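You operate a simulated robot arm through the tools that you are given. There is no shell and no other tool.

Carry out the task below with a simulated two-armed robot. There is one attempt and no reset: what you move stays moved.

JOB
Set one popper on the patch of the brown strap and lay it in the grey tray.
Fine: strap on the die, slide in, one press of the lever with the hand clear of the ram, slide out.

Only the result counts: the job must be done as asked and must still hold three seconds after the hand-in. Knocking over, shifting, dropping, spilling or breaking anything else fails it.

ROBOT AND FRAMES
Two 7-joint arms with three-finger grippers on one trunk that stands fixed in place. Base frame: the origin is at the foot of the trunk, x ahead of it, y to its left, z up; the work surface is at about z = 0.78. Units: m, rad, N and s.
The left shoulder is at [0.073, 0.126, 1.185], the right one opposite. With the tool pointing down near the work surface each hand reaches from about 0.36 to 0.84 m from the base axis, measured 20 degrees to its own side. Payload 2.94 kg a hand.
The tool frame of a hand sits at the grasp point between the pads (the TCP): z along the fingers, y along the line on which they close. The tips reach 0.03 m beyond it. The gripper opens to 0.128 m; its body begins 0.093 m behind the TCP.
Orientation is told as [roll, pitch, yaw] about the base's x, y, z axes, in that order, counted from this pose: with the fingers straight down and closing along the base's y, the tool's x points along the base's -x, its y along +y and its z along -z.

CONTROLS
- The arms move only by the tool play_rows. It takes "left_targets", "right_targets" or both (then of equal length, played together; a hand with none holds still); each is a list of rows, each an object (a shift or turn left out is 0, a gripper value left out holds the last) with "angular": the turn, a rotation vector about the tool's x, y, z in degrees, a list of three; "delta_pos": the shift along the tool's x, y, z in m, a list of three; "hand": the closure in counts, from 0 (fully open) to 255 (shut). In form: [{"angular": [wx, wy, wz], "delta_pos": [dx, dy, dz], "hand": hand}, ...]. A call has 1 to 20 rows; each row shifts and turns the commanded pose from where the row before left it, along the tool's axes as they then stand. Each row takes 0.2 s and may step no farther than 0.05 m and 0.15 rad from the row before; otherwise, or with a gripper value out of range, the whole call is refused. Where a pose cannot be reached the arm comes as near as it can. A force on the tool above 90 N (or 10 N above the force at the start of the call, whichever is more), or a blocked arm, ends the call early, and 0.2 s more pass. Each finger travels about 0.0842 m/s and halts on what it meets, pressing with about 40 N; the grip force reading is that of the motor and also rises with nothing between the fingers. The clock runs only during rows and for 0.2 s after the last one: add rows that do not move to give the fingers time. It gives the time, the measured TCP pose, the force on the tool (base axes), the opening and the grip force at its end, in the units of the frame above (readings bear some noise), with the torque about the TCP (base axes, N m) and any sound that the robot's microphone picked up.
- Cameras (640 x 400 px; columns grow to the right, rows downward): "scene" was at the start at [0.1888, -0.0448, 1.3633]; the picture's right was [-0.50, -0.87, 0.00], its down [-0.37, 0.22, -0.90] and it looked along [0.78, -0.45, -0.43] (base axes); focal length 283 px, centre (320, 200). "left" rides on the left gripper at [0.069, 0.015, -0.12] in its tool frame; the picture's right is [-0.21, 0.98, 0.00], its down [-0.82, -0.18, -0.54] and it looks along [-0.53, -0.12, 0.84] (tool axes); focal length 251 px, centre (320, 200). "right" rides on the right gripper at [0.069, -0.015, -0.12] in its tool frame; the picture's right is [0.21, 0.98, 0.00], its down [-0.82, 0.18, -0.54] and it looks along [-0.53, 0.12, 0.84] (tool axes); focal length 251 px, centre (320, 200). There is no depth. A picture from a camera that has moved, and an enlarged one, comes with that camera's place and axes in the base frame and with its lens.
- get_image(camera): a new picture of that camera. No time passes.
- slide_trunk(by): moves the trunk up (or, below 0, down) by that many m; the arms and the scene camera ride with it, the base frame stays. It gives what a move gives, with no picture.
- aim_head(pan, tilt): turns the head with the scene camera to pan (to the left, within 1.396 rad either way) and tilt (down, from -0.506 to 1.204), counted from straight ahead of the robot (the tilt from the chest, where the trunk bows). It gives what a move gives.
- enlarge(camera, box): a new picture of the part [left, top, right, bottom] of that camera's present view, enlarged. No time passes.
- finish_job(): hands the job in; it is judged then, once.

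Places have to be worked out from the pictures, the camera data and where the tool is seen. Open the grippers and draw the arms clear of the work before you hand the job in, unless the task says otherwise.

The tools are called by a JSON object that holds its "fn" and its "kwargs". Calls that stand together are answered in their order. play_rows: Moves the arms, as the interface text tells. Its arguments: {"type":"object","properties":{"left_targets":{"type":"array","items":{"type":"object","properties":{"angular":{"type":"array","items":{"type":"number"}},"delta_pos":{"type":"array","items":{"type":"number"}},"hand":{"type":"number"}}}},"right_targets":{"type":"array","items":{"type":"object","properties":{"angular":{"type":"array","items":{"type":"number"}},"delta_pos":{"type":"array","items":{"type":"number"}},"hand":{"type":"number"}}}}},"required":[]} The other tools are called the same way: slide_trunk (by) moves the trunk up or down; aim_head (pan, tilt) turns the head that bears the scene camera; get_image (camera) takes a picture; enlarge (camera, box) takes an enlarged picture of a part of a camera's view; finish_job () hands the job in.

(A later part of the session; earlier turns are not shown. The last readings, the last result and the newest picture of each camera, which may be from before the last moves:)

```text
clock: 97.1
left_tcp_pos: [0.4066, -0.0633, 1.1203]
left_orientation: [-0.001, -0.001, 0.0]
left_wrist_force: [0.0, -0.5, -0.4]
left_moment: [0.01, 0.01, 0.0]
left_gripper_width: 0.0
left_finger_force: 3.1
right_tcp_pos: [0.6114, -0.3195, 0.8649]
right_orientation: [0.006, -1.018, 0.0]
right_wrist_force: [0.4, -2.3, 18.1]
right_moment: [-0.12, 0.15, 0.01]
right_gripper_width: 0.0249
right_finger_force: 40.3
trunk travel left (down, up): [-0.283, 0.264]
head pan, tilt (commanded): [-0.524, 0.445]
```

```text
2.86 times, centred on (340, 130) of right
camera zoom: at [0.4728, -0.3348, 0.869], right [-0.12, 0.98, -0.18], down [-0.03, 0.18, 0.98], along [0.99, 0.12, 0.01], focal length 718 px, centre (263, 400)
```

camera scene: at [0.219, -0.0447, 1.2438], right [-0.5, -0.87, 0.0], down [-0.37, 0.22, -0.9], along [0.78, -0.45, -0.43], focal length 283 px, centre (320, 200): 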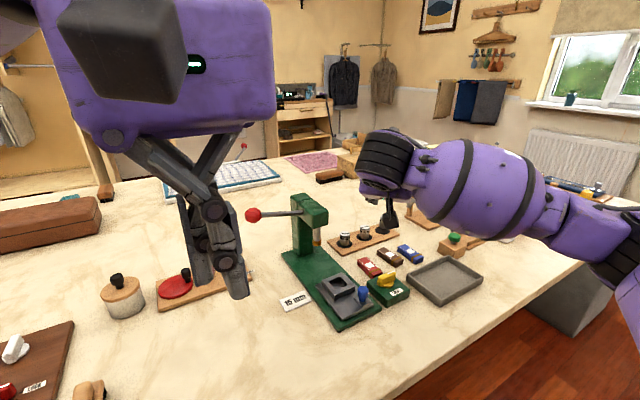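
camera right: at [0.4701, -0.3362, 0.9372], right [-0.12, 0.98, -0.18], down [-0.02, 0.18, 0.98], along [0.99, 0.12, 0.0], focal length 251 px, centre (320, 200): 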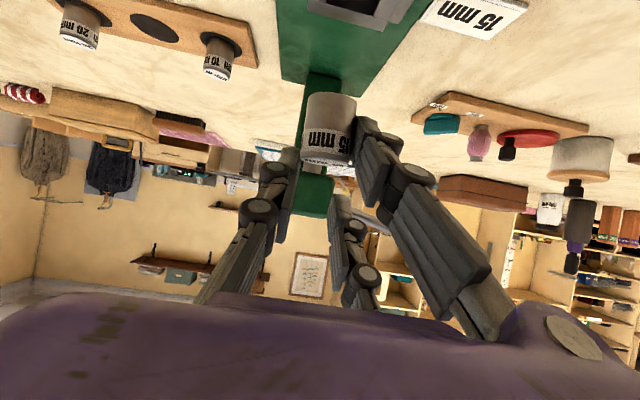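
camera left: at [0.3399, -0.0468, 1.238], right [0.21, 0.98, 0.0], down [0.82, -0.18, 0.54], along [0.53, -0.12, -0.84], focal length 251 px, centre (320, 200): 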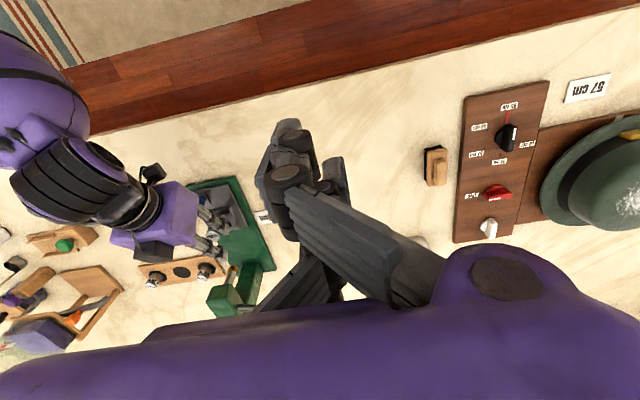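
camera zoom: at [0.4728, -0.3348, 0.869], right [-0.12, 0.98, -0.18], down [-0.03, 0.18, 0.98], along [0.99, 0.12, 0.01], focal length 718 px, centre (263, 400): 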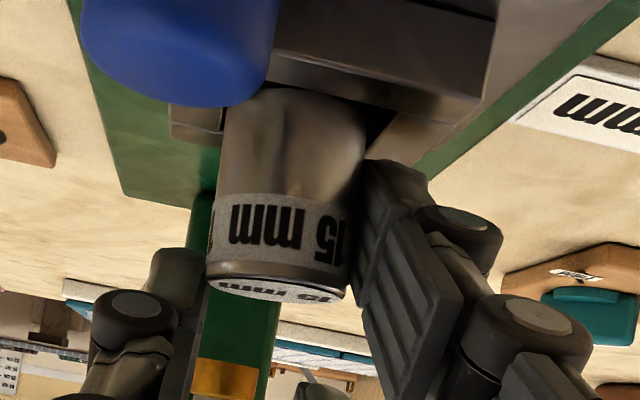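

The torque readings put the contact at the near wall (about 10–15 mm toward the robot from the TCP), so the die must go slightly further outward. I lift 1 mm, move 1.2 mm outward and try again.

{"fn": "play_rows", "kwargs": {"right_targets": [{"delta_pos": [-0.0017, 0, -0.0011]}, {"delta_pos": [-0.0006, 0, 0.001]}, {}, {"delta_pos": [0.0013, 0, 0.0008]}, {"delta_pos": [0.0013, 0, 0.0008]}, {}]}}

{"fn": "enlarge", "kwargs": {"camera": "right", "box": [295, 75, 375, 125]}}

```text
clock: 98.5
left_tcp_pos: [0.4065, -0.0621, 1.1195]
left_orientation: [0.0, -0.002, -0.001]
left_wrist_force: [0.4, -1.1, 0.5]
left_moment: [-0.01, -0.03, 0.03]
left_gripper_width: 0.0001
left_finger_force: 3.1
right_tcp_pos: [0.6093, -0.3189, 0.8649]
right_orientation: [0.003, -1.02, 0.002]
right_wrist_force: [1.4, 0.1, 28.1]
right_moment: [-0.06, 0.29, -0.05]
right_gripper_width: 0.0247
right_finger_force: 39.9
trunk travel left (down, up): [-0.283, 0.264]
head pan, tilt (commanded): [-0.524, 0.445]
```

```text
8.00 times, centred on (335, 100) of right
camera zoom: at [0.4727, -0.3344, 0.8688], right [-0.12, 0.98, -0.18], down [-0.03, 0.18, 0.98], along [0.99, 0.12, 0.01], focal length 2012 px, centre (200, 1000)
```

zoom: 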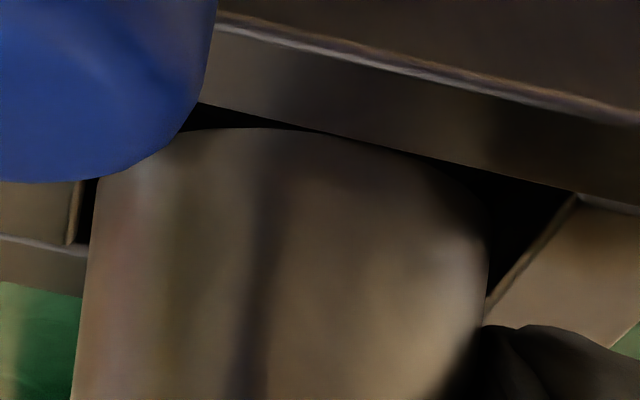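

Contact is still on the near wall, and pressing pushes the hand back. I lift fully, shift a further 2 mm outward, and lower again.

{"fn": "play_rows", "kwargs": {"right_targets": [{"delta_pos": [-0.0034, 0, -0.0021]}, {"delta_pos": [-0.0011, 0, 0.0017]}, {}, {"delta_pos": [0.0013, 0, 0.0008]}, {"delta_pos": [0.0013, 0, 0.0008]}, {}]}}

{"fn": "enlarge", "kwargs": {"camera": "right", "box": [295, 75, 375, 125]}}

```text
clock: 99.9
left_tcp_pos: [0.4064, -0.0615, 1.1189]
left_orientation: [-0.001, -0.001, 0.0]
left_wrist_force: [0.5, 0.1, 0.0]
left_moment: [0.03, -0.01, 0.0]
left_gripper_width: 0.0
left_finger_force: 3.2
right_tcp_pos: [0.6121, -0.3189, 0.866]
right_orientation: [0.003, -1.016, 0.001]
right_wrist_force: [-0.4, 2.3, 22.5]
right_moment: [0.09, 0.25, -0.06]
right_gripper_width: 0.0249
right_finger_force: 39.5
trunk travel left (down, up): [-0.283, 0.264]
head pan, tilt (commanded): [-0.524, 0.445]
```

```text
8.00 times, centred on (335, 100) of right
camera zoom: at [0.4756, -0.3345, 0.869], right [-0.12, 0.98, -0.18], down [-0.03, 0.18, 0.98], along [0.99, 0.12, 0.01], focal length 2012 px, centre (200, 1000)
```

zoom: 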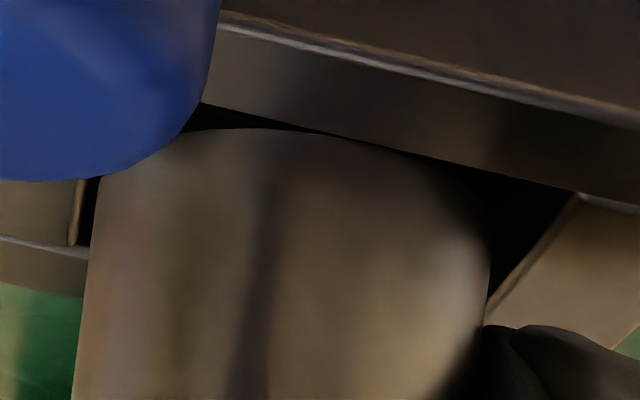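

The block stayed fixed in the hand's view although the hand moved 3 mm — so the die and slide now move together. I check from the other cameras how the die sits.

{"fn": "enlarge", "kwargs": {"camera": "scene", "box": [280, 240, 400, 340]}}

{"fn": "enlarge", "kwargs": {"camera": "scene", "box": [315, 262, 365, 300]}}

{"fn": "enlarge", "kwargs": {"camera": "left", "box": [195, 180, 275, 250]}}

```text
4.00 times, centred on (340, 290) of scene
camera zoom: at [0.2173, -0.0436, 1.2442], right [-0.5, -0.87, 0.0], down [-0.37, 0.21, -0.9], along [0.78, -0.45, -0.43], focal length 1131 px, centre (240, -160)
```

zoom: 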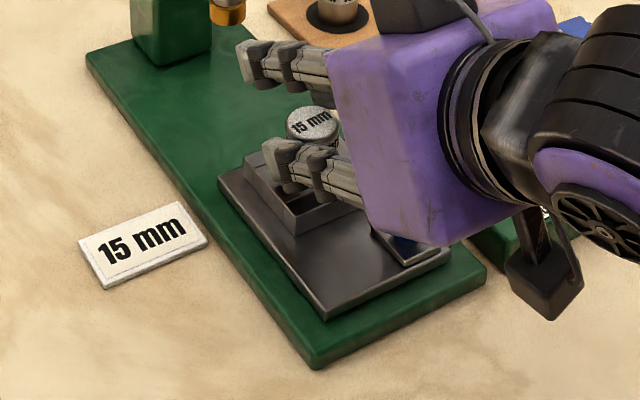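

```text
10.53 times, centred on (340, 281) of scene
camera zoom: at [0.2173, -0.0436, 1.2442], right [-0.5, -0.87, 0.0], down [-0.37, 0.21, -0.9], along [0.78, -0.45, -0.43], focal length 2976 px, centre (110, -653)
```

zoom: 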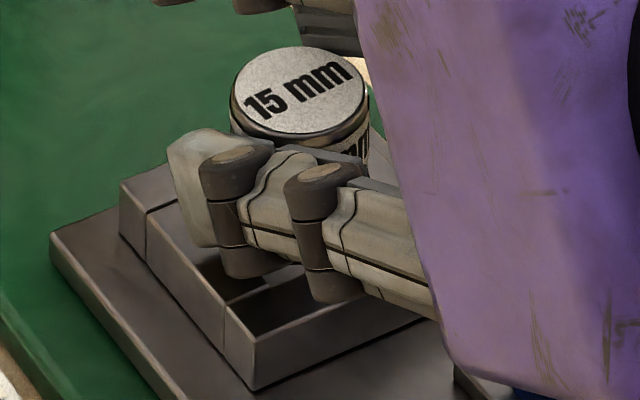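

```text
5.71 times, centred on (235, 215) of left
camera zoom: at [0.3381, -0.0455, 1.2387], right [0.21, 0.98, 0.0], down [0.82, -0.18, 0.54], along [0.53, -0.12, -0.84], focal length 1437 px, centre (806, 114)
```

zoom: 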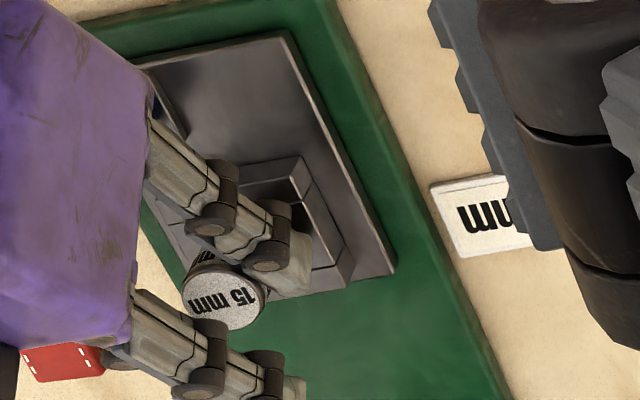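

{"fn": "play_rows", "kwargs": {"right_targets": [{"delta_pos": [-0.0034, 0, -0.0021]}, {}]}}

{"fn": "enlarge", "kwargs": {"camera": "right", "box": [295, 75, 375, 125]}}

{"fn": "enlarge", "kwargs": {"camera": "scene", "box": [315, 262, 365, 300]}}

```text
clock: 100.5
left_tcp_pos: [0.4076, -0.0613, 1.1192]
left_orientation: [-0.001, 0.001, 0.0]
left_wrist_force: [-0.1, 0.1, 0.1]
left_moment: [-0.03, 0.02, 0.01]
left_gripper_width: 0.0002
left_finger_force: 2.7
right_tcp_pos: [0.6138, -0.3205, 0.8647]
right_orientation: [0.007, -1.008, -0.003]
right_wrist_force: [-0.7, 3.2, 5.8]
right_moment: [0.11, 0.13, -0.03]
right_gripper_width: 0.0251
right_finger_force: 40.2
trunk travel left (down, up): [-0.283, 0.264]
head pan, tilt (commanded): [-0.524, 0.445]
```

```text
8.00 times, centred on (335, 100) of right
camera zoom: at [0.4753, -0.3348, 0.8703], right [-0.12, 0.98, -0.18], down [-0.02, 0.18, 0.98], along [0.99, 0.12, 0.0], focal length 2012 px, centre (200, 1000)
```

zoom: 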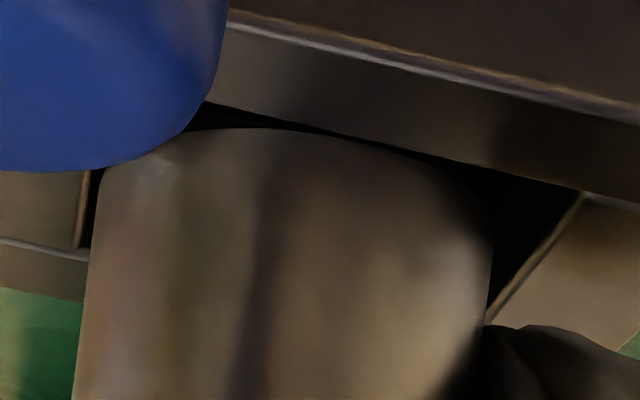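

```text
10.53 times, centred on (340, 281) of scene
camera zoom: at [0.2186, -0.0442, 1.2437], right [-0.5, -0.87, 0.0], down [-0.37, 0.22, -0.9], along [0.78, -0.45, -0.43], focal length 2976 px, centre (110, -653)
```

zoom: 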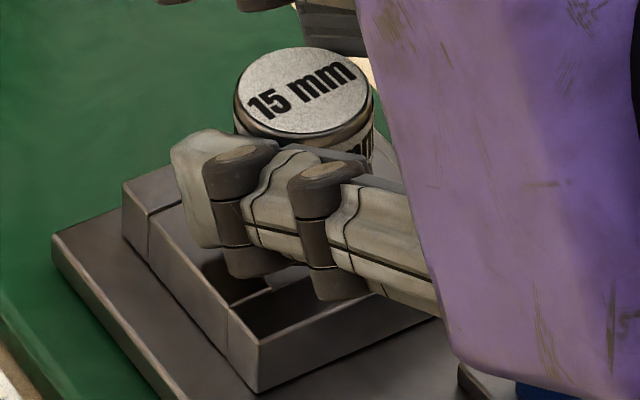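

The command had sunk below the contact height, so my "lifts" never broke contact and the slide was dragged along by friction. I now lift clear by a further 5 mm and look.

{"fn": "play_rows", "kwargs": {"right_targets": [{"delta_pos": [-0.0042, 0, -0.0026]}, {}]}}

{"fn": "enlarge", "kwargs": {"camera": "right", "box": [275, 45, 375, 125]}}

{"fn": "enlarge", "kwargs": {"camera": "scene", "box": [315, 262, 365, 300]}}

{"fn": "enlarge", "kwargs": {"camera": "left", "box": [205, 190, 255, 240]}}

```text
clock: 101.1
left_tcp_pos: [0.4088, -0.0626, 1.1185]
left_orientation: [0.0, 0.0, 0.0]
left_wrist_force: [-0.7, 0.0, 0.4]
left_moment: [0.05, 0.01, 0.01]
left_gripper_width: 0.0001
left_finger_force: 3.5
right_tcp_pos: [0.6143, -0.3204, 0.8722]
right_orientation: [0.007, -1.01, -0.003]
right_wrist_force: [1.3, 0.6, -1.9]
right_moment: [-0.01, -0.01, 0.01]
right_gripper_width: 0.0247
right_finger_force: 40.1
trunk travel left (down, up): [-0.283, 0.264]
head pan, tilt (commanded): [-0.524, 0.445]
```

```text
5.00 times, centred on (325, 85) of right
camera zoom: at [0.4759, -0.3354, 0.8757], right [-0.12, 0.98, -0.18], down [-0.02, 0.18, 0.98], along [0.99, 0.12, 0.0], focal length 1257 px, centre (295, 775)
```

zoom: 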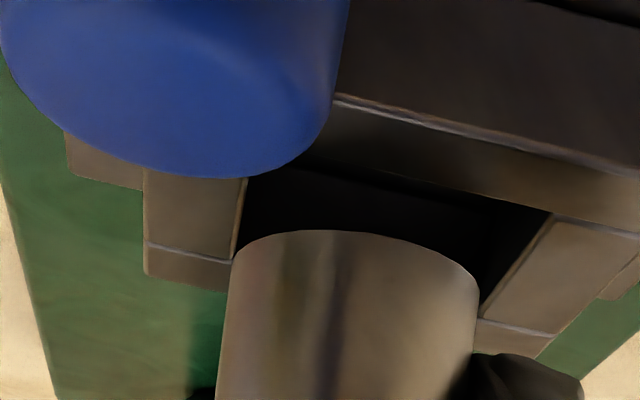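

```text
10.53 times, centred on (340, 281) of scene
camera zoom: at [0.2193, -0.0449, 1.2437], right [-0.5, -0.87, 0.0], down [-0.37, 0.22, -0.9], along [0.78, -0.45, -0.43], focal length 2976 px, centre (110, -653)
```

zoom: 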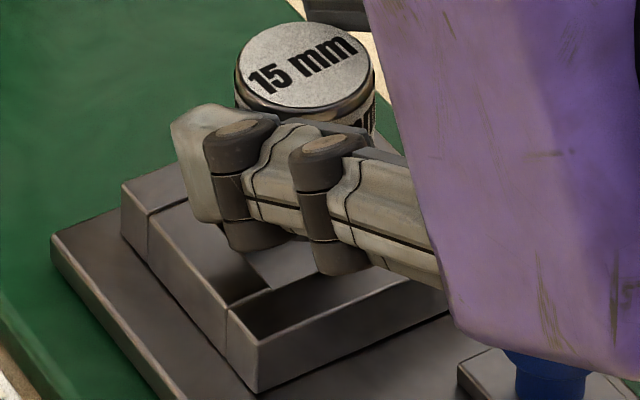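

```text
8.00 times, centred on (230, 215) of left
camera zoom: at [0.3401, -0.0468, 1.238], right [0.21, 0.98, 0.0], down [0.82, -0.18, 0.54], along [0.53, -0.12, -0.84], focal length 2012 px, centre (1040, 80)
```

zoom: 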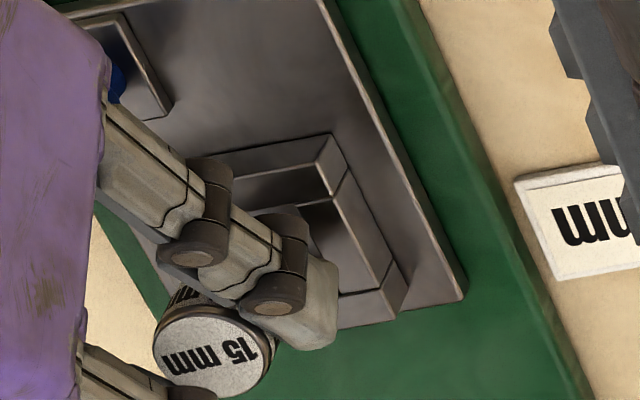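

Now free. Relative to the slide the die has to go about 1.5 mm outward; I make that shift while clear of contact, then lower carefully.

{"fn": "play_rows", "kwargs": {"right_targets": [{"delta_pos": [-0.0008, 0, 0.0013]}, {"delta_pos": [0.0038, 0, 0.0024]}, {}]}}

{"fn": "play_rows", "kwargs": {"right_targets": [{"delta_pos": [0.0017, 0, 0.001]}, {}]}}

{"fn": "enlarge", "kwargs": {"camera": "right", "box": [295, 75, 375, 125]}}

```text
clock: 101.9
left_tcp_pos: [0.4079, -0.0636, 1.1186]
left_orientation: [0.0, 0.001, -0.001]
left_wrist_force: [0.3, -0.4, 1.1]
left_moment: [0.0, -0.04, -0.01]
left_gripper_width: 0.0002
left_finger_force: 3.0
right_tcp_pos: [0.6163, -0.3193, 0.867]
right_orientation: [0.007, -1.011, -0.002]
right_wrist_force: [0.4, 0.5, -1.2]
right_moment: [-0.01, 0.03, 0.0]
right_gripper_width: 0.0248
right_finger_force: 40.2
trunk travel left (down, up): [-0.283, 0.264]
head pan, tilt (commanded): [-0.524, 0.445]
```

```text
clock: 102.5
left_tcp_pos: [0.4099, -0.0626, 1.1187]
left_orientation: [0.0, -0.002, -0.001]
left_wrist_force: [0.3, 1.3, -0.5]
left_moment: [0.01, 0.0, -0.01]
left_gripper_width: 0.0001
left_finger_force: 2.9
right_tcp_pos: [0.6155, -0.3188, 0.8646]
right_orientation: [0.007, -1.01, -0.001]
right_wrist_force: [0.2, 0.0, -0.5]
right_moment: [0.0, 0.02, -0.03]
right_gripper_width: 0.0247
right_finger_force: 40.2
trunk travel left (down, up): [-0.283, 0.264]
head pan, tilt (commanded): [-0.524, 0.445]
```

```text
8.00 times, centred on (335, 100) of right
camera zoom: at [0.478, -0.3354, 0.8692], right [-0.12, 0.98, -0.18], down [-0.02, 0.18, 0.98], along [0.99, 0.12, 0.0], focal length 2012 px, centre (200, 1000)
```

zoom: 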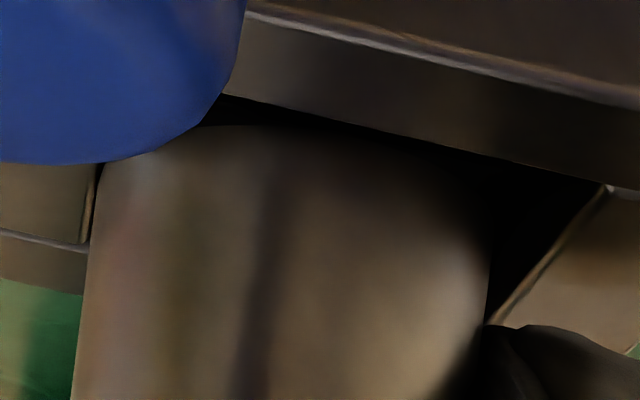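

No contact yet at the previous contact height. I continue down in small steps.

{"fn": "play_rows", "kwargs": {"right_targets": [{"delta_pos": [0.0017, 0.0003, 0.001]}, {}]}}

{"fn": "play_rows", "kwargs": {"right_targets": [{"delta_pos": [0.0017, 0, 0.001]}, {}]}}

{"fn": "enlarge", "kwargs": {"camera": "right", "box": [295, 75, 375, 125]}}

```text
clock: 103.1
left_tcp_pos: [0.4071, -0.063, 1.1196]
left_orientation: [0.0, 0.0, 0.001]
left_wrist_force: [-0.4, -0.8, 0.2]
left_moment: [-0.01, -0.01, -0.04]
left_gripper_width: 0.0
left_finger_force: 3.2
right_tcp_pos: [0.616, -0.3193, 0.8645]
right_orientation: [0.006, -1.015, -0.001]
right_wrist_force: [1.2, -3.3, 7.5]
right_moment: [-0.31, -0.11, -0.01]
right_gripper_width: 0.0246
right_finger_force: 39.8
trunk travel left (down, up): [-0.283, 0.264]
head pan, tilt (commanded): [-0.524, 0.445]
```

```text
clock: 103.7
left_tcp_pos: [0.4079, -0.0621, 1.1194]
left_orientation: [-0.002, -0.001, -0.001]
left_wrist_force: [-0.8, 0.4, 0.5]
left_moment: [0.01, 0.01, -0.01]
left_gripper_width: 0.0002
left_finger_force: 3.1
right_tcp_pos: [0.6157, -0.319, 0.8621]
right_orientation: [0.007, -1.012, -0.002]
right_wrist_force: [0.2, -0.7, 11.0]
right_moment: [0.21, -0.05, -0.01]
right_gripper_width: 0.025
right_finger_force: 40.4
trunk travel left (down, up): [-0.283, 0.264]
head pan, tilt (commanded): [-0.524, 0.445]
```

```text
8.00 times, centred on (335, 100) of right
camera zoom: at [0.4772, -0.3344, 0.8659], right [-0.12, 0.98, -0.18], down [-0.03, 0.18, 0.98], along [0.99, 0.12, 0.0], focal length 2012 px, centre (200, 1000)
```

zoom: 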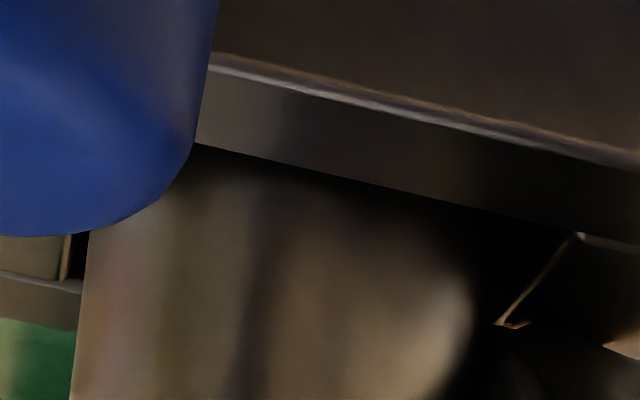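

The die has slipped into the pocket (z dropped 4 mm) and the load is now the near fingertip on the block's wall. I ease 1 mm and open the fingers so the die drops home.

{"fn": "play_rows", "kwargs": {"right_targets": [{"delta_pos": [-0.001, 0, -0.0006]}, {"hand": 205}, {"hand": 198}, {"hand": 190}, {"hand": 180}, {"hand": 170}, {}]}}

{"fn": "enlarge", "kwargs": {"camera": "right", "box": [250, 60, 430, 200]}}

{"fn": "enlarge", "kwargs": {"camera": "scene", "box": [305, 250, 385, 310]}}

```text
clock: 105.3
left_tcp_pos: [0.4093, -0.0619, 1.1196]
left_orientation: [0.001, 0.0, 0.0]
left_wrist_force: [0.5, 0.5, -1.4]
left_moment: [0.0, -0.06, 0.01]
left_gripper_width: 0.0
left_finger_force: 3.3
right_tcp_pos: [0.6157, -0.3182, 0.8613]
right_orientation: [0.007, -1.013, -0.002]
right_wrist_force: [0.4, -0.6, 3.6]
right_moment: [0.06, -0.03, -0.04]
right_gripper_width: 0.0437
right_finger_force: 0.0
trunk travel left (down, up): [-0.283, 0.264]
head pan, tilt (commanded): [-0.524, 0.445]
```

```text
2.86 times, centred on (340, 130) of right
camera zoom: at [0.477, -0.3349, 0.8659], right [-0.12, 0.98, -0.18], down [-0.02, 0.18, 0.98], along [0.99, 0.12, 0.0], focal length 718 px, centre (263, 400)
```

zoom: 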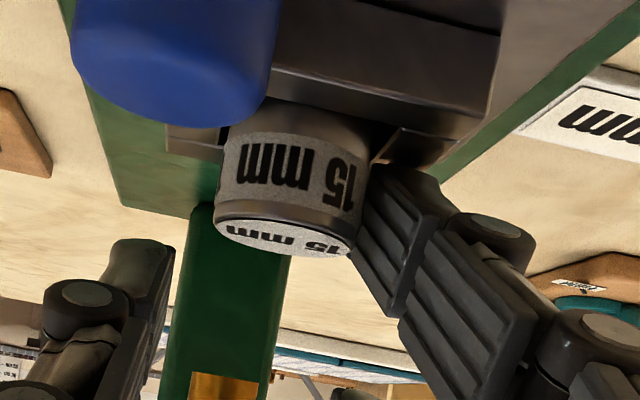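

```text
6.67 times, centred on (345, 280) of scene
camera zoom: at [0.2188, -0.0447, 1.2438], right [-0.5, -0.87, 0.0], down [-0.37, 0.22, -0.9], along [0.78, -0.45, -0.43], focal length 1885 px, centre (153, -333)
```

zoom: 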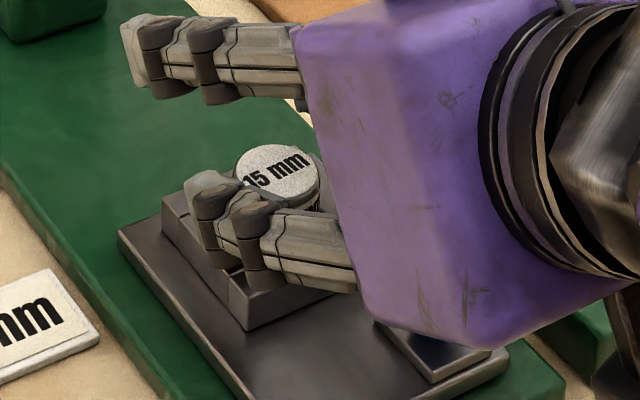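

The 15 mm die dropped into the pocket. I lift the hand straight up and back away, then inspect.

{"fn": "play_rows", "kwargs": {"right_targets": [{"delta_pos": [-0.0085, 0, -0.0053]}, {"delta_pos": [-0.0254, 0, -0.0159]}, {"delta_pos": [-0.0254, 0, -0.0159]}, {"delta_pos": [-0.02, 0, -0.03]}, {"delta_pos": [-0.02, 0, -0.03]}, {}]}}

{"fn": "enlarge", "kwargs": {"camera": "scene", "box": [300, 245, 390, 315]}}

{"fn": "enlarge", "kwargs": {"camera": "left", "box": [195, 170, 265, 240]}}

{"fn": "get_image", "kwargs": {"camera": "right"}}

```text
clock: 106.7
left_tcp_pos: [0.4093, -0.0623, 1.119]
left_orientation: [0.0, -0.002, 0.001]
left_wrist_force: [-0.3, -0.5, 0.6]
left_moment: [-0.01, 0.0, 0.01]
left_gripper_width: 0.0001
left_finger_force: 2.4
right_tcp_pos: [0.5876, -0.321, 0.9975]
right_orientation: [0.007, -1.008, -0.002]
right_wrist_force: [-0.4, -1.3, 1.2]
right_moment: [0.01, -0.03, -0.01]
right_gripper_width: 0.0425
right_finger_force: 0.0
trunk travel left (down, up): [-0.283, 0.264]
head pan, tilt (commanded): [-0.524, 0.445]
```

```text
5.71 times, centred on (345, 280) of scene
camera zoom: at [0.2194, -0.045, 1.2436], right [-0.5, -0.87, 0.0], down [-0.37, 0.22, -0.9], along [0.78, -0.45, -0.43], focal length 1616 px, centre (177, -257)
```

zoom: 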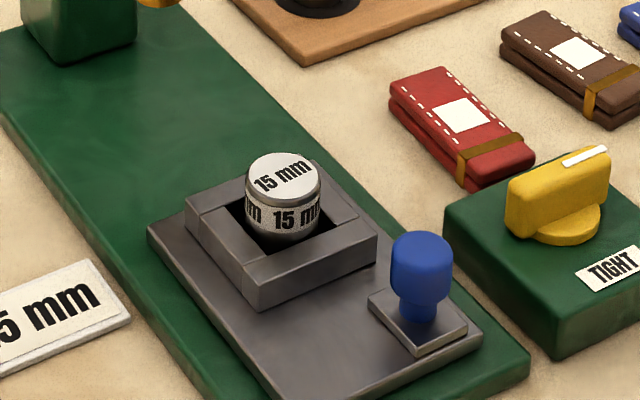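

```text
5.71 times, centred on (230, 205) of left
camera zoom: at [0.3401, -0.0469, 1.2379], right [0.21, 0.98, 0.0], down [0.82, -0.18, 0.54], along [0.53, -0.12, -0.84], focal length 1437 px, centre (834, 171)
```

zoom: 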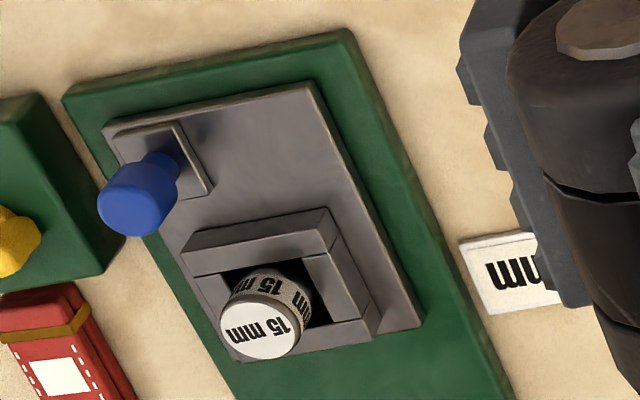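

```text
taken
camera right: at [0.4492, -0.3366, 1.0017], right [-0.12, 0.98, -0.18], down [-0.02, 0.18, 0.98], along [0.99, 0.12, 0.0], focal length 251 px, centre (320, 200)
```

right: 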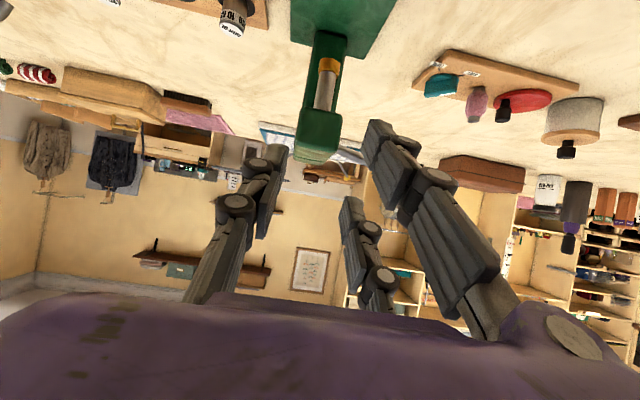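

The 15 mm die sits upright in the pocket. Now I set the hand vertical at yaw 90° to turn the clamp knob back to TIGHT.

{"fn": "play_rows", "kwargs": {"right_targets": [{"hand": 185, "angular": [0, 7.24, 0]}, {"angular": [0, 7.24, 0]}, {"angular": [0, 7.24, 0]}, {"angular": [0, 7.24, 0]}, {"angular": [0, 7.24, 0]}, {"angular": [0, 7.24, 0]}, {"angular": [0, 7.24, 0]}, {"angular": [0, 7.24, 0]}, {"angular": [0, 0, -8.2]}, {"angular": [0, 0, -8.2]}, {"angular": [0, 0, -8.2]}, {"angular": [0, 0, -8.2]}, {"angular": [0, 0, -8.2]}, {"angular": [0, 0, -8.2]}, {"angular": [0, 0, -8.2]}, {"angular": [0, 0, -8.2]}, {"angular": [0, 0, -8.2]}, {"angular": [0, 0, -8.2]}, {"angular": [0, 0, -8.2]}, {}]}}

{"fn": "get_image", "kwargs": {"camera": "right"}}

```text
clock: 110.9
left_tcp_pos: [0.4081, -0.0628, 1.1187]
left_orientation: [-0.001, 0.001, 0.0]
left_wrist_force: [-0.3, 0.3, -0.2]
left_moment: [-0.03, 0.03, -0.01]
left_gripper_width: 0.0
left_finger_force: 2.9
right_tcp_pos: [0.5865, -0.3206, 0.999]
right_orientation: [0.001, -0.004, 1.581]
right_wrist_force: [-0.9, -0.2, -0.2]
right_moment: [0.03, -0.03, -0.02]
right_gripper_width: 0.0351
right_finger_force: 0.1
trunk travel left (down, up): [-0.283, 0.264]
head pan, tilt (commanded): [-0.524, 0.445]
```

```text
taken
camera right: at [0.602, -0.3888, 1.1169], right [-0.97, -0.22, 0.0], down [-0.19, 0.82, 0.54], along [-0.12, 0.53, -0.84], focal length 251 px, centre (320, 200)
```

right: 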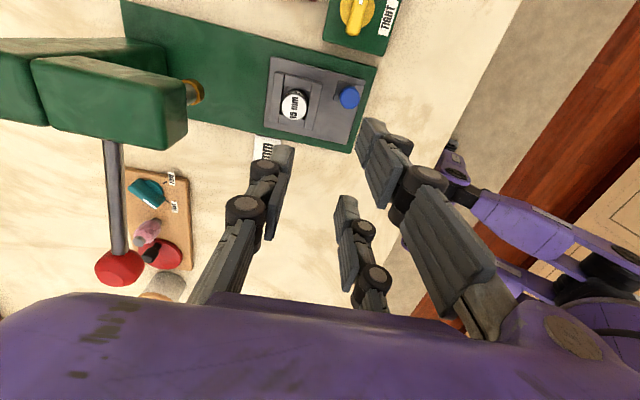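

{"fn": "play_rows", "kwargs": {"right_targets": [{"delta_pos": [0.0333, 0.0058, 0]}, {"delta_pos": [0.0333, 0.0058, 0]}, {"delta_pos": [0.0333, 0.0058, 0]}, {"delta_pos": [0, 0, 0.04]}, {"delta_pos": [0, 0, 0.04]}, {}]}}

{"fn": "enlarge", "kwargs": {"camera": "right", "box": [260, 70, 380, 180]}}

```text
clock: 112.3
left_tcp_pos: [0.4091, -0.0623, 1.119]
left_orientation: [0.0, 0.0, -0.001]
left_wrist_force: [0.2, 0.5, -0.4]
left_moment: [0.0, -0.03, 0.01]
left_gripper_width: 0.0001
left_finger_force: 2.7
right_tcp_pos: [0.5698, -0.4194, 0.9172]
right_orientation: [-0.002, -0.003, 1.578]
right_wrist_force: [-1.4, 0.8, 0.2]
right_moment: [-0.02, -0.02, 0.01]
right_gripper_width: 0.0356
right_finger_force: 0.1
trunk travel left (down, up): [-0.283, 0.264]
head pan, tilt (commanded): [-0.524, 0.445]
```

```text
3.64 times, centred on (320, 125) of right
camera zoom: at [0.5854, -0.4893, 1.0369], right [-0.97, -0.22, 0.0], down [-0.19, 0.82, 0.54], along [-0.12, 0.53, -0.84], focal length 914 px, centre (320, 473)
```

zoom: 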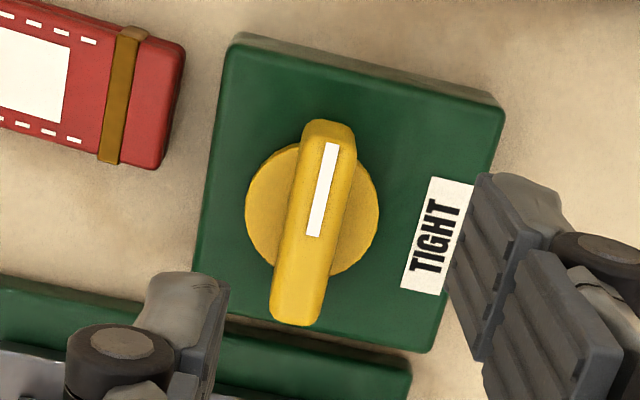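

The knob's bar lies along the pads. I fine-align, descend and grip it.

{"fn": "play_rows", "kwargs": {"right_targets": [{"delta_pos": [0.0014, -0.0024, 0.035]}, {"delta_pos": [0, 0, 0.034]}, {}, {"hand": 220}, {"hand": 245}, {"hand": 245}, {"hand": 245}]}}

{"fn": "get_image", "kwargs": {"camera": "right"}}

```text
clock: 113.9
left_tcp_pos: [0.4081, -0.0628, 1.1187]
left_orientation: [0.002, -0.001, 0.0]
left_wrist_force: [-0.4, -0.4, 1.0]
left_moment: [0.0, 0.01, -0.05]
left_gripper_width: 0.0
left_finger_force: 2.7
right_tcp_pos: [0.5725, -0.4207, 0.8476]
right_orientation: [0.002, -0.002, 1.578]
right_wrist_force: [-4.0, 0.9, -3.8]
right_moment: [-0.11, 0.15, -0.34]
right_gripper_width: 0.0131
right_finger_force: 39.3
trunk travel left (down, up): [-0.283, 0.264]
head pan, tilt (commanded): [-0.524, 0.445]
```

```text
taken
camera right: at [0.588, -0.4907, 0.9674], right [-0.97, -0.22, 0.0], down [-0.19, 0.82, 0.54], along [-0.12, 0.53, -0.84], focal length 251 px, centre (320, 200)
```

right: 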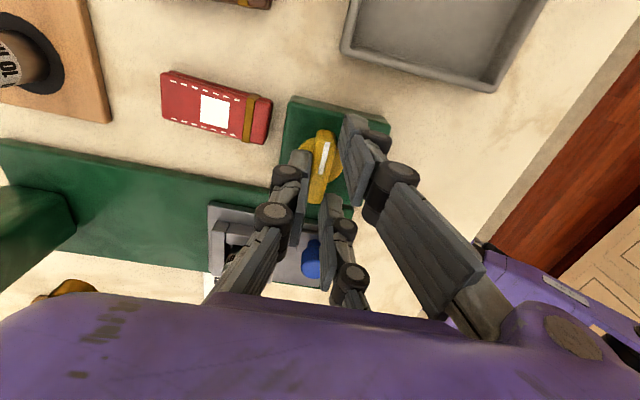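

Gripped. I turn it clockwise back toward TIGHT, first half.

{"fn": "play_rows", "kwargs": {"right_targets": [{"angular": [0, 0, 8]}, {"angular": [0, 0, 8]}, {"angular": [0, 0, 8]}, {"angular": [0, 0, 8]}, {"angular": [0, 0, 8]}, {"angular": [0, 0, 8]}, {}]}}

{"fn": "enlarge", "kwargs": {"camera": "scene", "box": [320, 230, 440, 330]}}

```text
clock: 115.5
left_tcp_pos: [0.4064, -0.0629, 1.1198]
left_orientation: [0.001, 0.002, 0.0]
left_wrist_force: [-0.1, -0.5, 0.2]
left_moment: [-0.01, 0.0, 0.0]
left_gripper_width: 0.0002
left_finger_force: 3.4
right_tcp_pos: [0.5715, -0.4217, 0.8468]
right_orientation: [0.002, -0.001, 0.737]
right_wrist_force: [-11.0, -3.4, -1.8]
right_moment: [0.41, -0.16, -0.05]
right_gripper_width: 0.013
right_finger_force: 39.2
trunk travel left (down, up): [-0.283, 0.264]
head pan, tilt (commanded): [-0.524, 0.445]
```

```text
4.00 times, centred on (380, 280) of scene
camera zoom: at [0.218, -0.0452, 1.2439], right [-0.5, -0.87, 0.0], down [-0.37, 0.22, -0.9], along [0.78, -0.45, -0.43], focal length 1131 px, centre (80, -120)
```

zoom: 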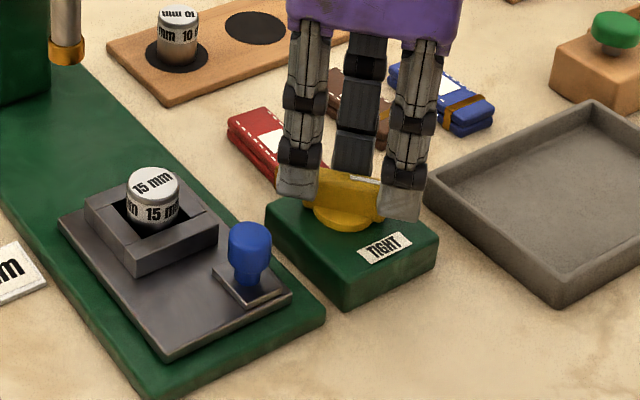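

Turning smoothly with low torque. I complete the turn to TIGHT (remaining 42°), watching for the stop.

{"fn": "play_rows", "kwargs": {"right_targets": [{"angular": [0, 0, 8]}, {"angular": [0, 0, 8]}, {"angular": [0, 0, 8]}, {"angular": [0, 0, 8]}, {"angular": [0, 0, 8]}, {"angular": [0, 0, 2.3]}, {}]}}

{"fn": "enlarge", "kwargs": {"camera": "scene", "box": [320, 230, 440, 330]}}

```text
clock: 117.1
left_tcp_pos: [0.4069, -0.0627, 1.12]
left_orientation: [-0.001, -0.002, 0.0]
left_wrist_force: [0.4, 0.0, -0.5]
left_moment: [-0.06, -0.01, -0.02]
left_gripper_width: 0.0001
left_finger_force: 3.1
right_tcp_pos: [0.5714, -0.4204, 0.8483]
right_orientation: [0.004, 0.0, 0.002]
right_wrist_force: [-15.0, 5.1, -3.8]
right_moment: [0.11, -0.19, -0.06]
right_gripper_width: 0.013
right_finger_force: 39.4
trunk travel left (down, up): [-0.283, 0.264]
head pan, tilt (commanded): [-0.524, 0.445]
```

```text
4.00 times, centred on (380, 280) of scene
camera zoom: at [0.2179, -0.0446, 1.2439], right [-0.5, -0.87, 0.0], down [-0.37, 0.22, -0.9], along [0.78, -0.45, -0.43], focal length 1131 px, centre (80, -120)
```

zoom: 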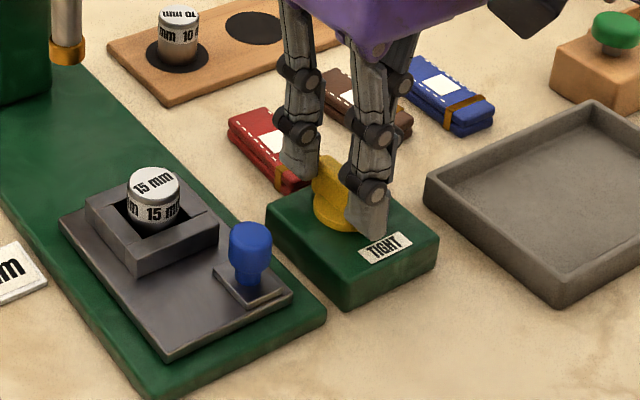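

The knob is back at TIGHT. I release it and rise to inspect.

{"fn": "play_rows", "kwargs": {"right_targets": [{"hand": 200}, {"hand": 185}, {}, {"delta_pos": [0, 0, -0.03]}, {"delta_pos": [0, 0, -0.045]}, {"delta_pos": [0, 0, -0.045]}, {}]}}

{"fn": "enlarge", "kwargs": {"camera": "right", "box": [230, 60, 410, 180]}}

{"fn": "enlarge", "kwargs": {"camera": "scene", "box": [320, 220, 440, 330]}}

```text
clock: 118.7
left_tcp_pos: [0.4084, -0.0628, 1.1175]
left_orientation: [0.001, 0.0, 0.0]
left_wrist_force: [0.8, -0.4, -0.4]
left_moment: [0.0, 0.03, 0.0]
left_gripper_width: 0.0003
left_finger_force: 2.5
right_tcp_pos: [0.574, -0.4206, 0.9683]
right_orientation: [0.003, 0.001, 0.003]
right_wrist_force: [0.3, -0.6, -0.2]
right_moment: [0.02, 0.03, -0.01]
right_gripper_width: 0.0351
right_finger_force: 0.1
trunk travel left (down, up): [-0.283, 0.264]
head pan, tilt (commanded): [-0.524, 0.445]
```

```text
3.33 times, centred on (320, 120) of right
camera zoom: at [0.5054, -0.4363, 1.0878], right [-0.22, 0.98, 0.0], down [0.82, 0.18, 0.54], along [0.53, 0.12, -0.84], focal length 838 px, centre (320, 467)
```

zoom: 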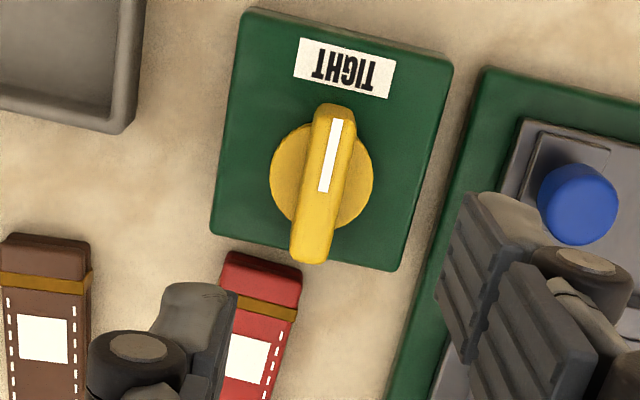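

```text
3.64 times, centred on (380, 275) of scene
camera zoom: at [0.2196, -0.0453, 1.2436], right [-0.5, -0.87, 0.0], down [-0.37, 0.22, -0.9], along [0.78, -0.45, -0.43], focal length 1028 px, centre (102, -73)
```

zoom: 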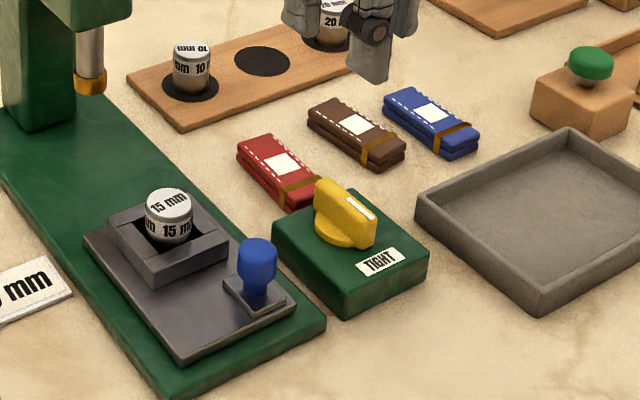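

The knob points to TIGHT. Next the brown strap: I move over it to measure its pose.

{"fn": "play_rows", "kwargs": {"right_targets": [{"hand": 120, "delta_pos": [-0.015, -0.04, 0]}, {"delta_pos": [-0.015, -0.043, 0]}, {}]}}

{"fn": "get_image", "kwargs": {"camera": "right"}}

{"fn": "enlarge", "kwargs": {"camera": "right", "box": [250, 80, 390, 200]}}

```text
clock: 119.5
left_tcp_pos: [0.4081, -0.0633, 1.1195]
left_orientation: [0.002, 0.001, -0.001]
left_wrist_force: [0.6, -0.1, 0.3]
left_moment: [0.0, -0.02, -0.02]
left_gripper_width: 0.0
left_finger_force: 3.5
right_tcp_pos: [0.6023, -0.5034, 0.9676]
right_orientation: [0.003, -0.001, 0.004]
right_wrist_force: [-0.8, 0.2, 1.1]
right_moment: [0.01, 0.0, 0.01]
right_gripper_width: 0.0678
right_finger_force: 0.1
trunk travel left (down, up): [-0.283, 0.264]
head pan, tilt (commanded): [-0.524, 0.445]
```

```text
taken
camera right: at [0.5339, -0.5178, 1.0873], right [-0.22, 0.98, 0.0], down [0.82, 0.18, 0.54], along [0.53, 0.12, -0.84], focal length 251 px, centre (320, 200)
```

right: 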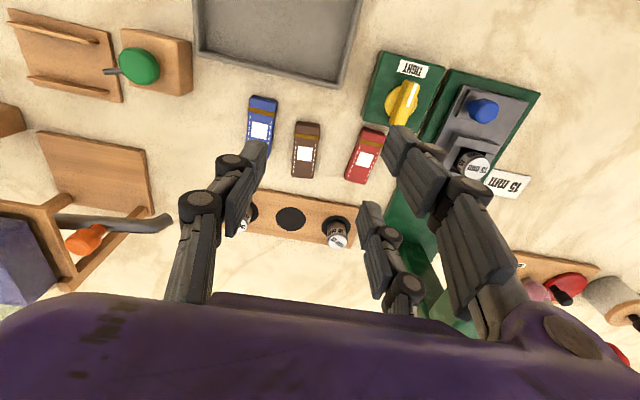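

```text
3.33 times, centred on (320, 140) of right
camera zoom: at [0.5339, -0.5178, 1.0873], right [-0.22, 0.98, 0.0], down [0.82, 0.18, 0.54], along [0.53, 0.12, -0.84], focal length 838 px, centre (320, 400)
```

zoom: 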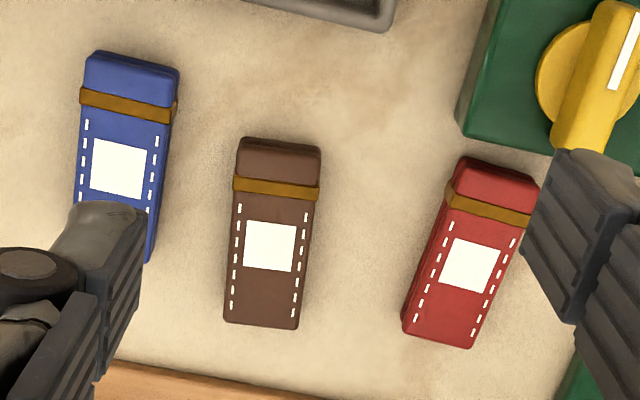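

Brown strap: centre (patch) at [0.655, -0.509], turned about +4.5°, 30 mm wide, top z≈0.796. I align above it with a 45 mm opening and look once more.

{"fn": "play_rows", "kwargs": {"right_targets": [{"hand": 165, "delta_pos": [-0.0176, -0.0019, 0.0292]}, {"delta_pos": [-0.0176, -0.0019, 0.0292]}, {"delta_pos": [-0.0176, -0.0019, 0.0292]}, {"angular": [0, 0, -4.5]}, {}]}}

{"fn": "enlarge", "kwargs": {"camera": "right", "box": [240, 70, 400, 200]}}

```text
clock: 120.7
left_tcp_pos: [0.4088, -0.063, 1.1193]
left_orientation: [-0.001, 0.0, 0.001]
left_wrist_force: [0.4, -0.3, 0.1]
left_moment: [0.02, 0.01, 0.01]
left_gripper_width: 0.0003
left_finger_force: 3.1
right_tcp_pos: [0.6559, -0.5084, 0.8802]
right_orientation: [0.004, 0.0, 0.082]
right_wrist_force: [0.1, -0.1, 0.2]
right_moment: [-0.01, 0.0, 0.02]
right_gripper_width: 0.0453
right_finger_force: 0.1
trunk travel left (down, up): [-0.283, 0.264]
head pan, tilt (commanded): [-0.524, 0.445]
```

```text
3.08 times, centred on (320, 135) of right
camera zoom: at [0.5883, -0.5289, 1.0002], right [-0.29, 0.96, 0.0], down [0.8, 0.24, 0.54], along [0.52, 0.16, -0.84], focal length 774 px, centre (320, 400)
```

zoom: 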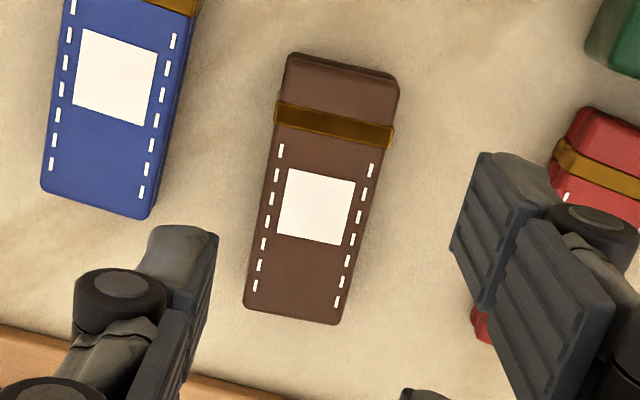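

Perfectly aligned. I descend to the strap and grip it across its width.

{"fn": "play_rows", "kwargs": {"right_targets": [{"delta_pos": [0.0007, -0.0014, 0.035]}, {"delta_pos": [0, 0, 0.0305]}, {}, {"hand": 185}, {"hand": 200}, {"hand": 230}, {"hand": 230}]}}

{"fn": "enlarge", "kwargs": {"camera": "right", "box": [230, 80, 410, 210]}}

```text
clock: 122.3
left_tcp_pos: [0.4074, -0.0624, 1.118]
left_orientation: [0.0, -0.001, 0.001]
left_wrist_force: [-0.1, 0.5, 0.1]
left_moment: [0.0, 0.01, 0.01]
left_gripper_width: 0.0
left_finger_force: 2.9
right_tcp_pos: [0.6536, -0.5095, 0.8142]
right_orientation: [0.002, 0.001, 0.081]
right_wrist_force: [0.7, -0.8, 0.4]
right_moment: [0.02, -0.05, 0.02]
right_gripper_width: 0.0289
right_finger_force: 39.8
trunk travel left (down, up): [-0.283, 0.264]
head pan, tilt (commanded): [-0.524, 0.445]
```

```text
3.08 times, centred on (320, 145) of right
camera zoom: at [0.5862, -0.5306, 0.9337], right [-0.29, 0.96, 0.0], down [0.8, 0.24, 0.54], along [0.52, 0.16, -0.84], focal length 774 px, centre (320, 369)
```

zoom: 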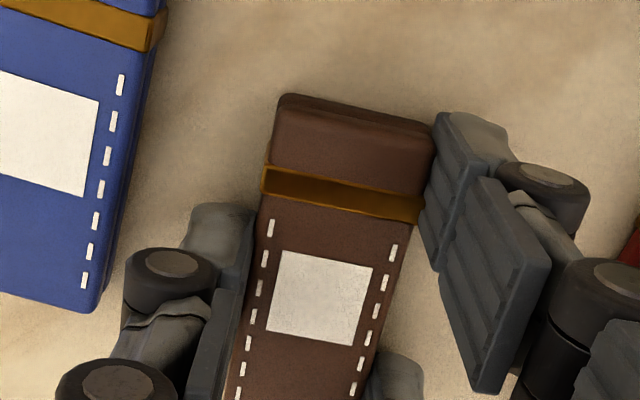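

Strap held (28.9 mm). I lift it, straighten the yaw and stop beside the press where the wrist camera can see the die past the strap.

{"fn": "play_rows", "kwargs": {"right_targets": [{"hand": 255, "delta_pos": [0, 0, -0.03]}, {"delta_pos": [0, 0, -0.045]}, {"delta_pos": [0, 0, -0.045]}, {"angular": [0, 0, 4.64], "delta_pos": [0, 0, -0.03]}, {"delta_pos": [0.027, 0.035, 0]}, {"delta_pos": [0.027, 0.035, 0]}, {}]}}

{"fn": "get_image", "kwargs": {"camera": "right"}}

{"fn": "enlarge", "kwargs": {"camera": "right", "box": [400, 80, 520, 200]}}

{"fn": "enlarge", "kwargs": {"camera": "scene", "box": [300, 180, 440, 310]}}

```text
clock: 123.9
left_tcp_pos: [0.4088, -0.0626, 1.1186]
left_orientation: [0.0, 0.001, 0.0]
left_wrist_force: [0.2, 0.0, 0.2]
left_moment: [0.03, 0.02, -0.01]
left_gripper_width: 0.0
left_finger_force: 3.1
right_tcp_pos: [0.6007, -0.4414, 0.964]
right_orientation: [0.004, 0.001, 0.0]
right_wrist_force: [0.0, -0.4, -0.9]
right_moment: [0.02, 0.01, -0.04]
right_gripper_width: 0.0288
right_finger_force: 39.8
trunk travel left (down, up): [-0.283, 0.264]
head pan, tilt (commanded): [-0.524, 0.445]
```

```text
taken
camera right: at [0.5328, -0.4563, 1.0842], right [-0.21, 0.98, 0.0], down [0.82, 0.18, 0.54], along [0.53, 0.12, -0.84], focal length 251 px, centre (320, 200)
```

right: 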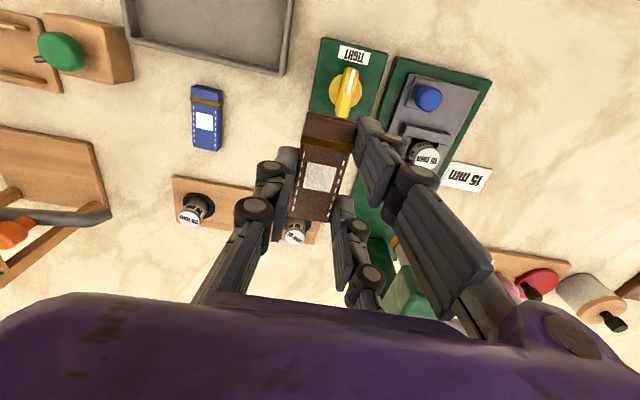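

```text
3.33 times, centred on (460, 140) of right
camera zoom: at [0.5328, -0.4563, 1.0842], right [-0.21, 0.98, 0.0], down [0.82, 0.18, 0.54], along [0.53, 0.12, -0.84], focal length 838 px, centre (-147, 400)
```

zoom: 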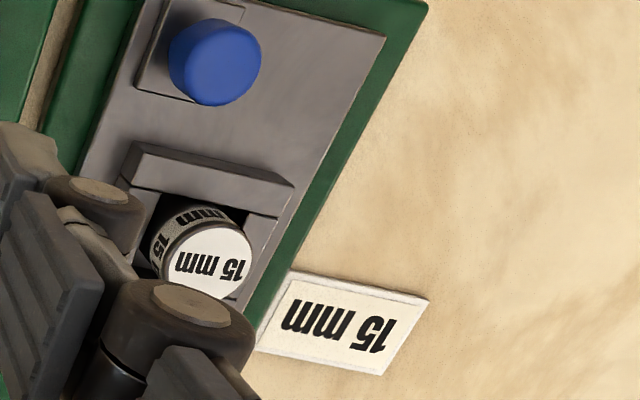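

```text
3.08 times, centred on (370, 245) of scene
camera zoom: at [0.2194, -0.0452, 1.2436], right [-0.5, -0.87, 0.0], down [-0.37, 0.22, -0.9], along [0.78, -0.45, -0.43], focal length 870 px, centre (166, 62)
```

zoom: 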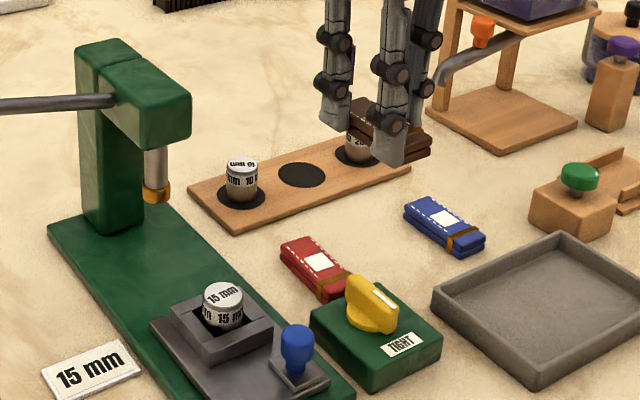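

The die top is at about [0.615, -0.321]. I carry the strap over it and hover for a check.

{"fn": "play_rows", "kwargs": {"right_targets": [{"delta_pos": [-0.0043, 0.0403, 0.005]}, {"delta_pos": [-0.0043, 0.0403, 0.01]}, {"delta_pos": [-0.0043, 0.0403, 0.025]}, {"delta_pos": [0, 0, 0.025]}, {}]}}

{"fn": "get_image", "kwargs": {"camera": "right"}}

{"fn": "enlarge", "kwargs": {"camera": "scene", "box": [300, 230, 400, 310]}}

{"fn": "enlarge", "kwargs": {"camera": "left", "box": [185, 165, 265, 245]}}

```text
clock: 125.1
left_tcp_pos: [0.4088, -0.0622, 1.1189]
left_orientation: [0.0, 0.001, 0.0]
left_wrist_force: [-0.7, 0.6, -0.2]
left_moment: [0.0, 0.01, -0.03]
left_gripper_width: 0.0
left_finger_force: 3.0
right_tcp_pos: [0.6118, -0.3181, 0.8995]
right_orientation: [0.005, -0.002, 0.001]
right_wrist_force: [-0.6, -0.5, -0.6]
right_moment: [-0.02, 0.02, 0.0]
right_gripper_width: 0.0288
right_finger_force: 40.4
trunk travel left (down, up): [-0.283, 0.264]
head pan, tilt (commanded): [-0.524, 0.445]
```

```text
taken
camera right: at [0.5435, -0.3338, 1.0191], right [-0.21, 0.98, 0.0], down [0.82, 0.18, 0.54], along [0.53, 0.12, -0.84], focal length 251 px, centre (320, 200)
```

right: 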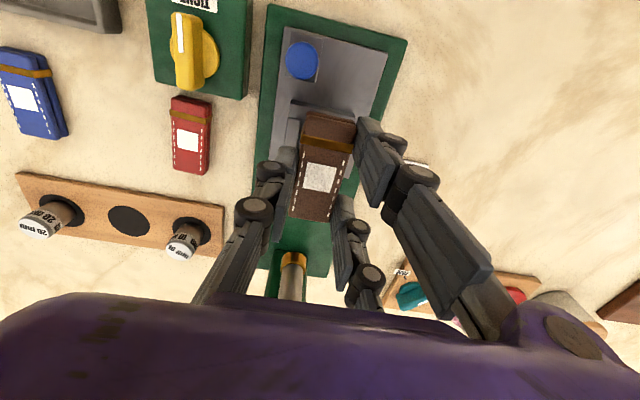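

```text
5.00 times, centred on (350, 270) of scene
camera zoom: at [0.2192, -0.0443, 1.2437], right [-0.5, -0.87, 0.0], down [-0.37, 0.22, -0.9], along [0.78, -0.45, -0.43], focal length 1414 px, centre (170, -150)
```

zoom: 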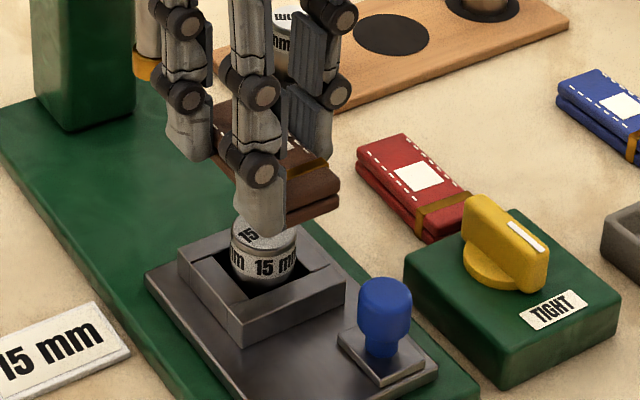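

```text
5.00 times, centred on (225, 205) of left
camera zoom: at [0.34, -0.0462, 1.2381], right [0.21, 0.98, 0.0], down [0.82, -0.18, 0.54], along [0.53, -0.12, -0.84], focal length 1257 px, centre (795, 175)
```

zoom: 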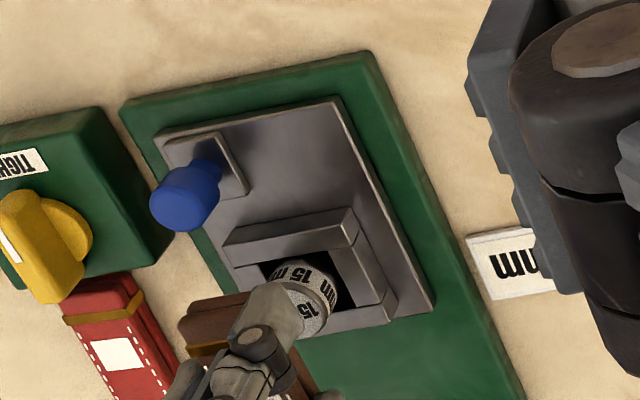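

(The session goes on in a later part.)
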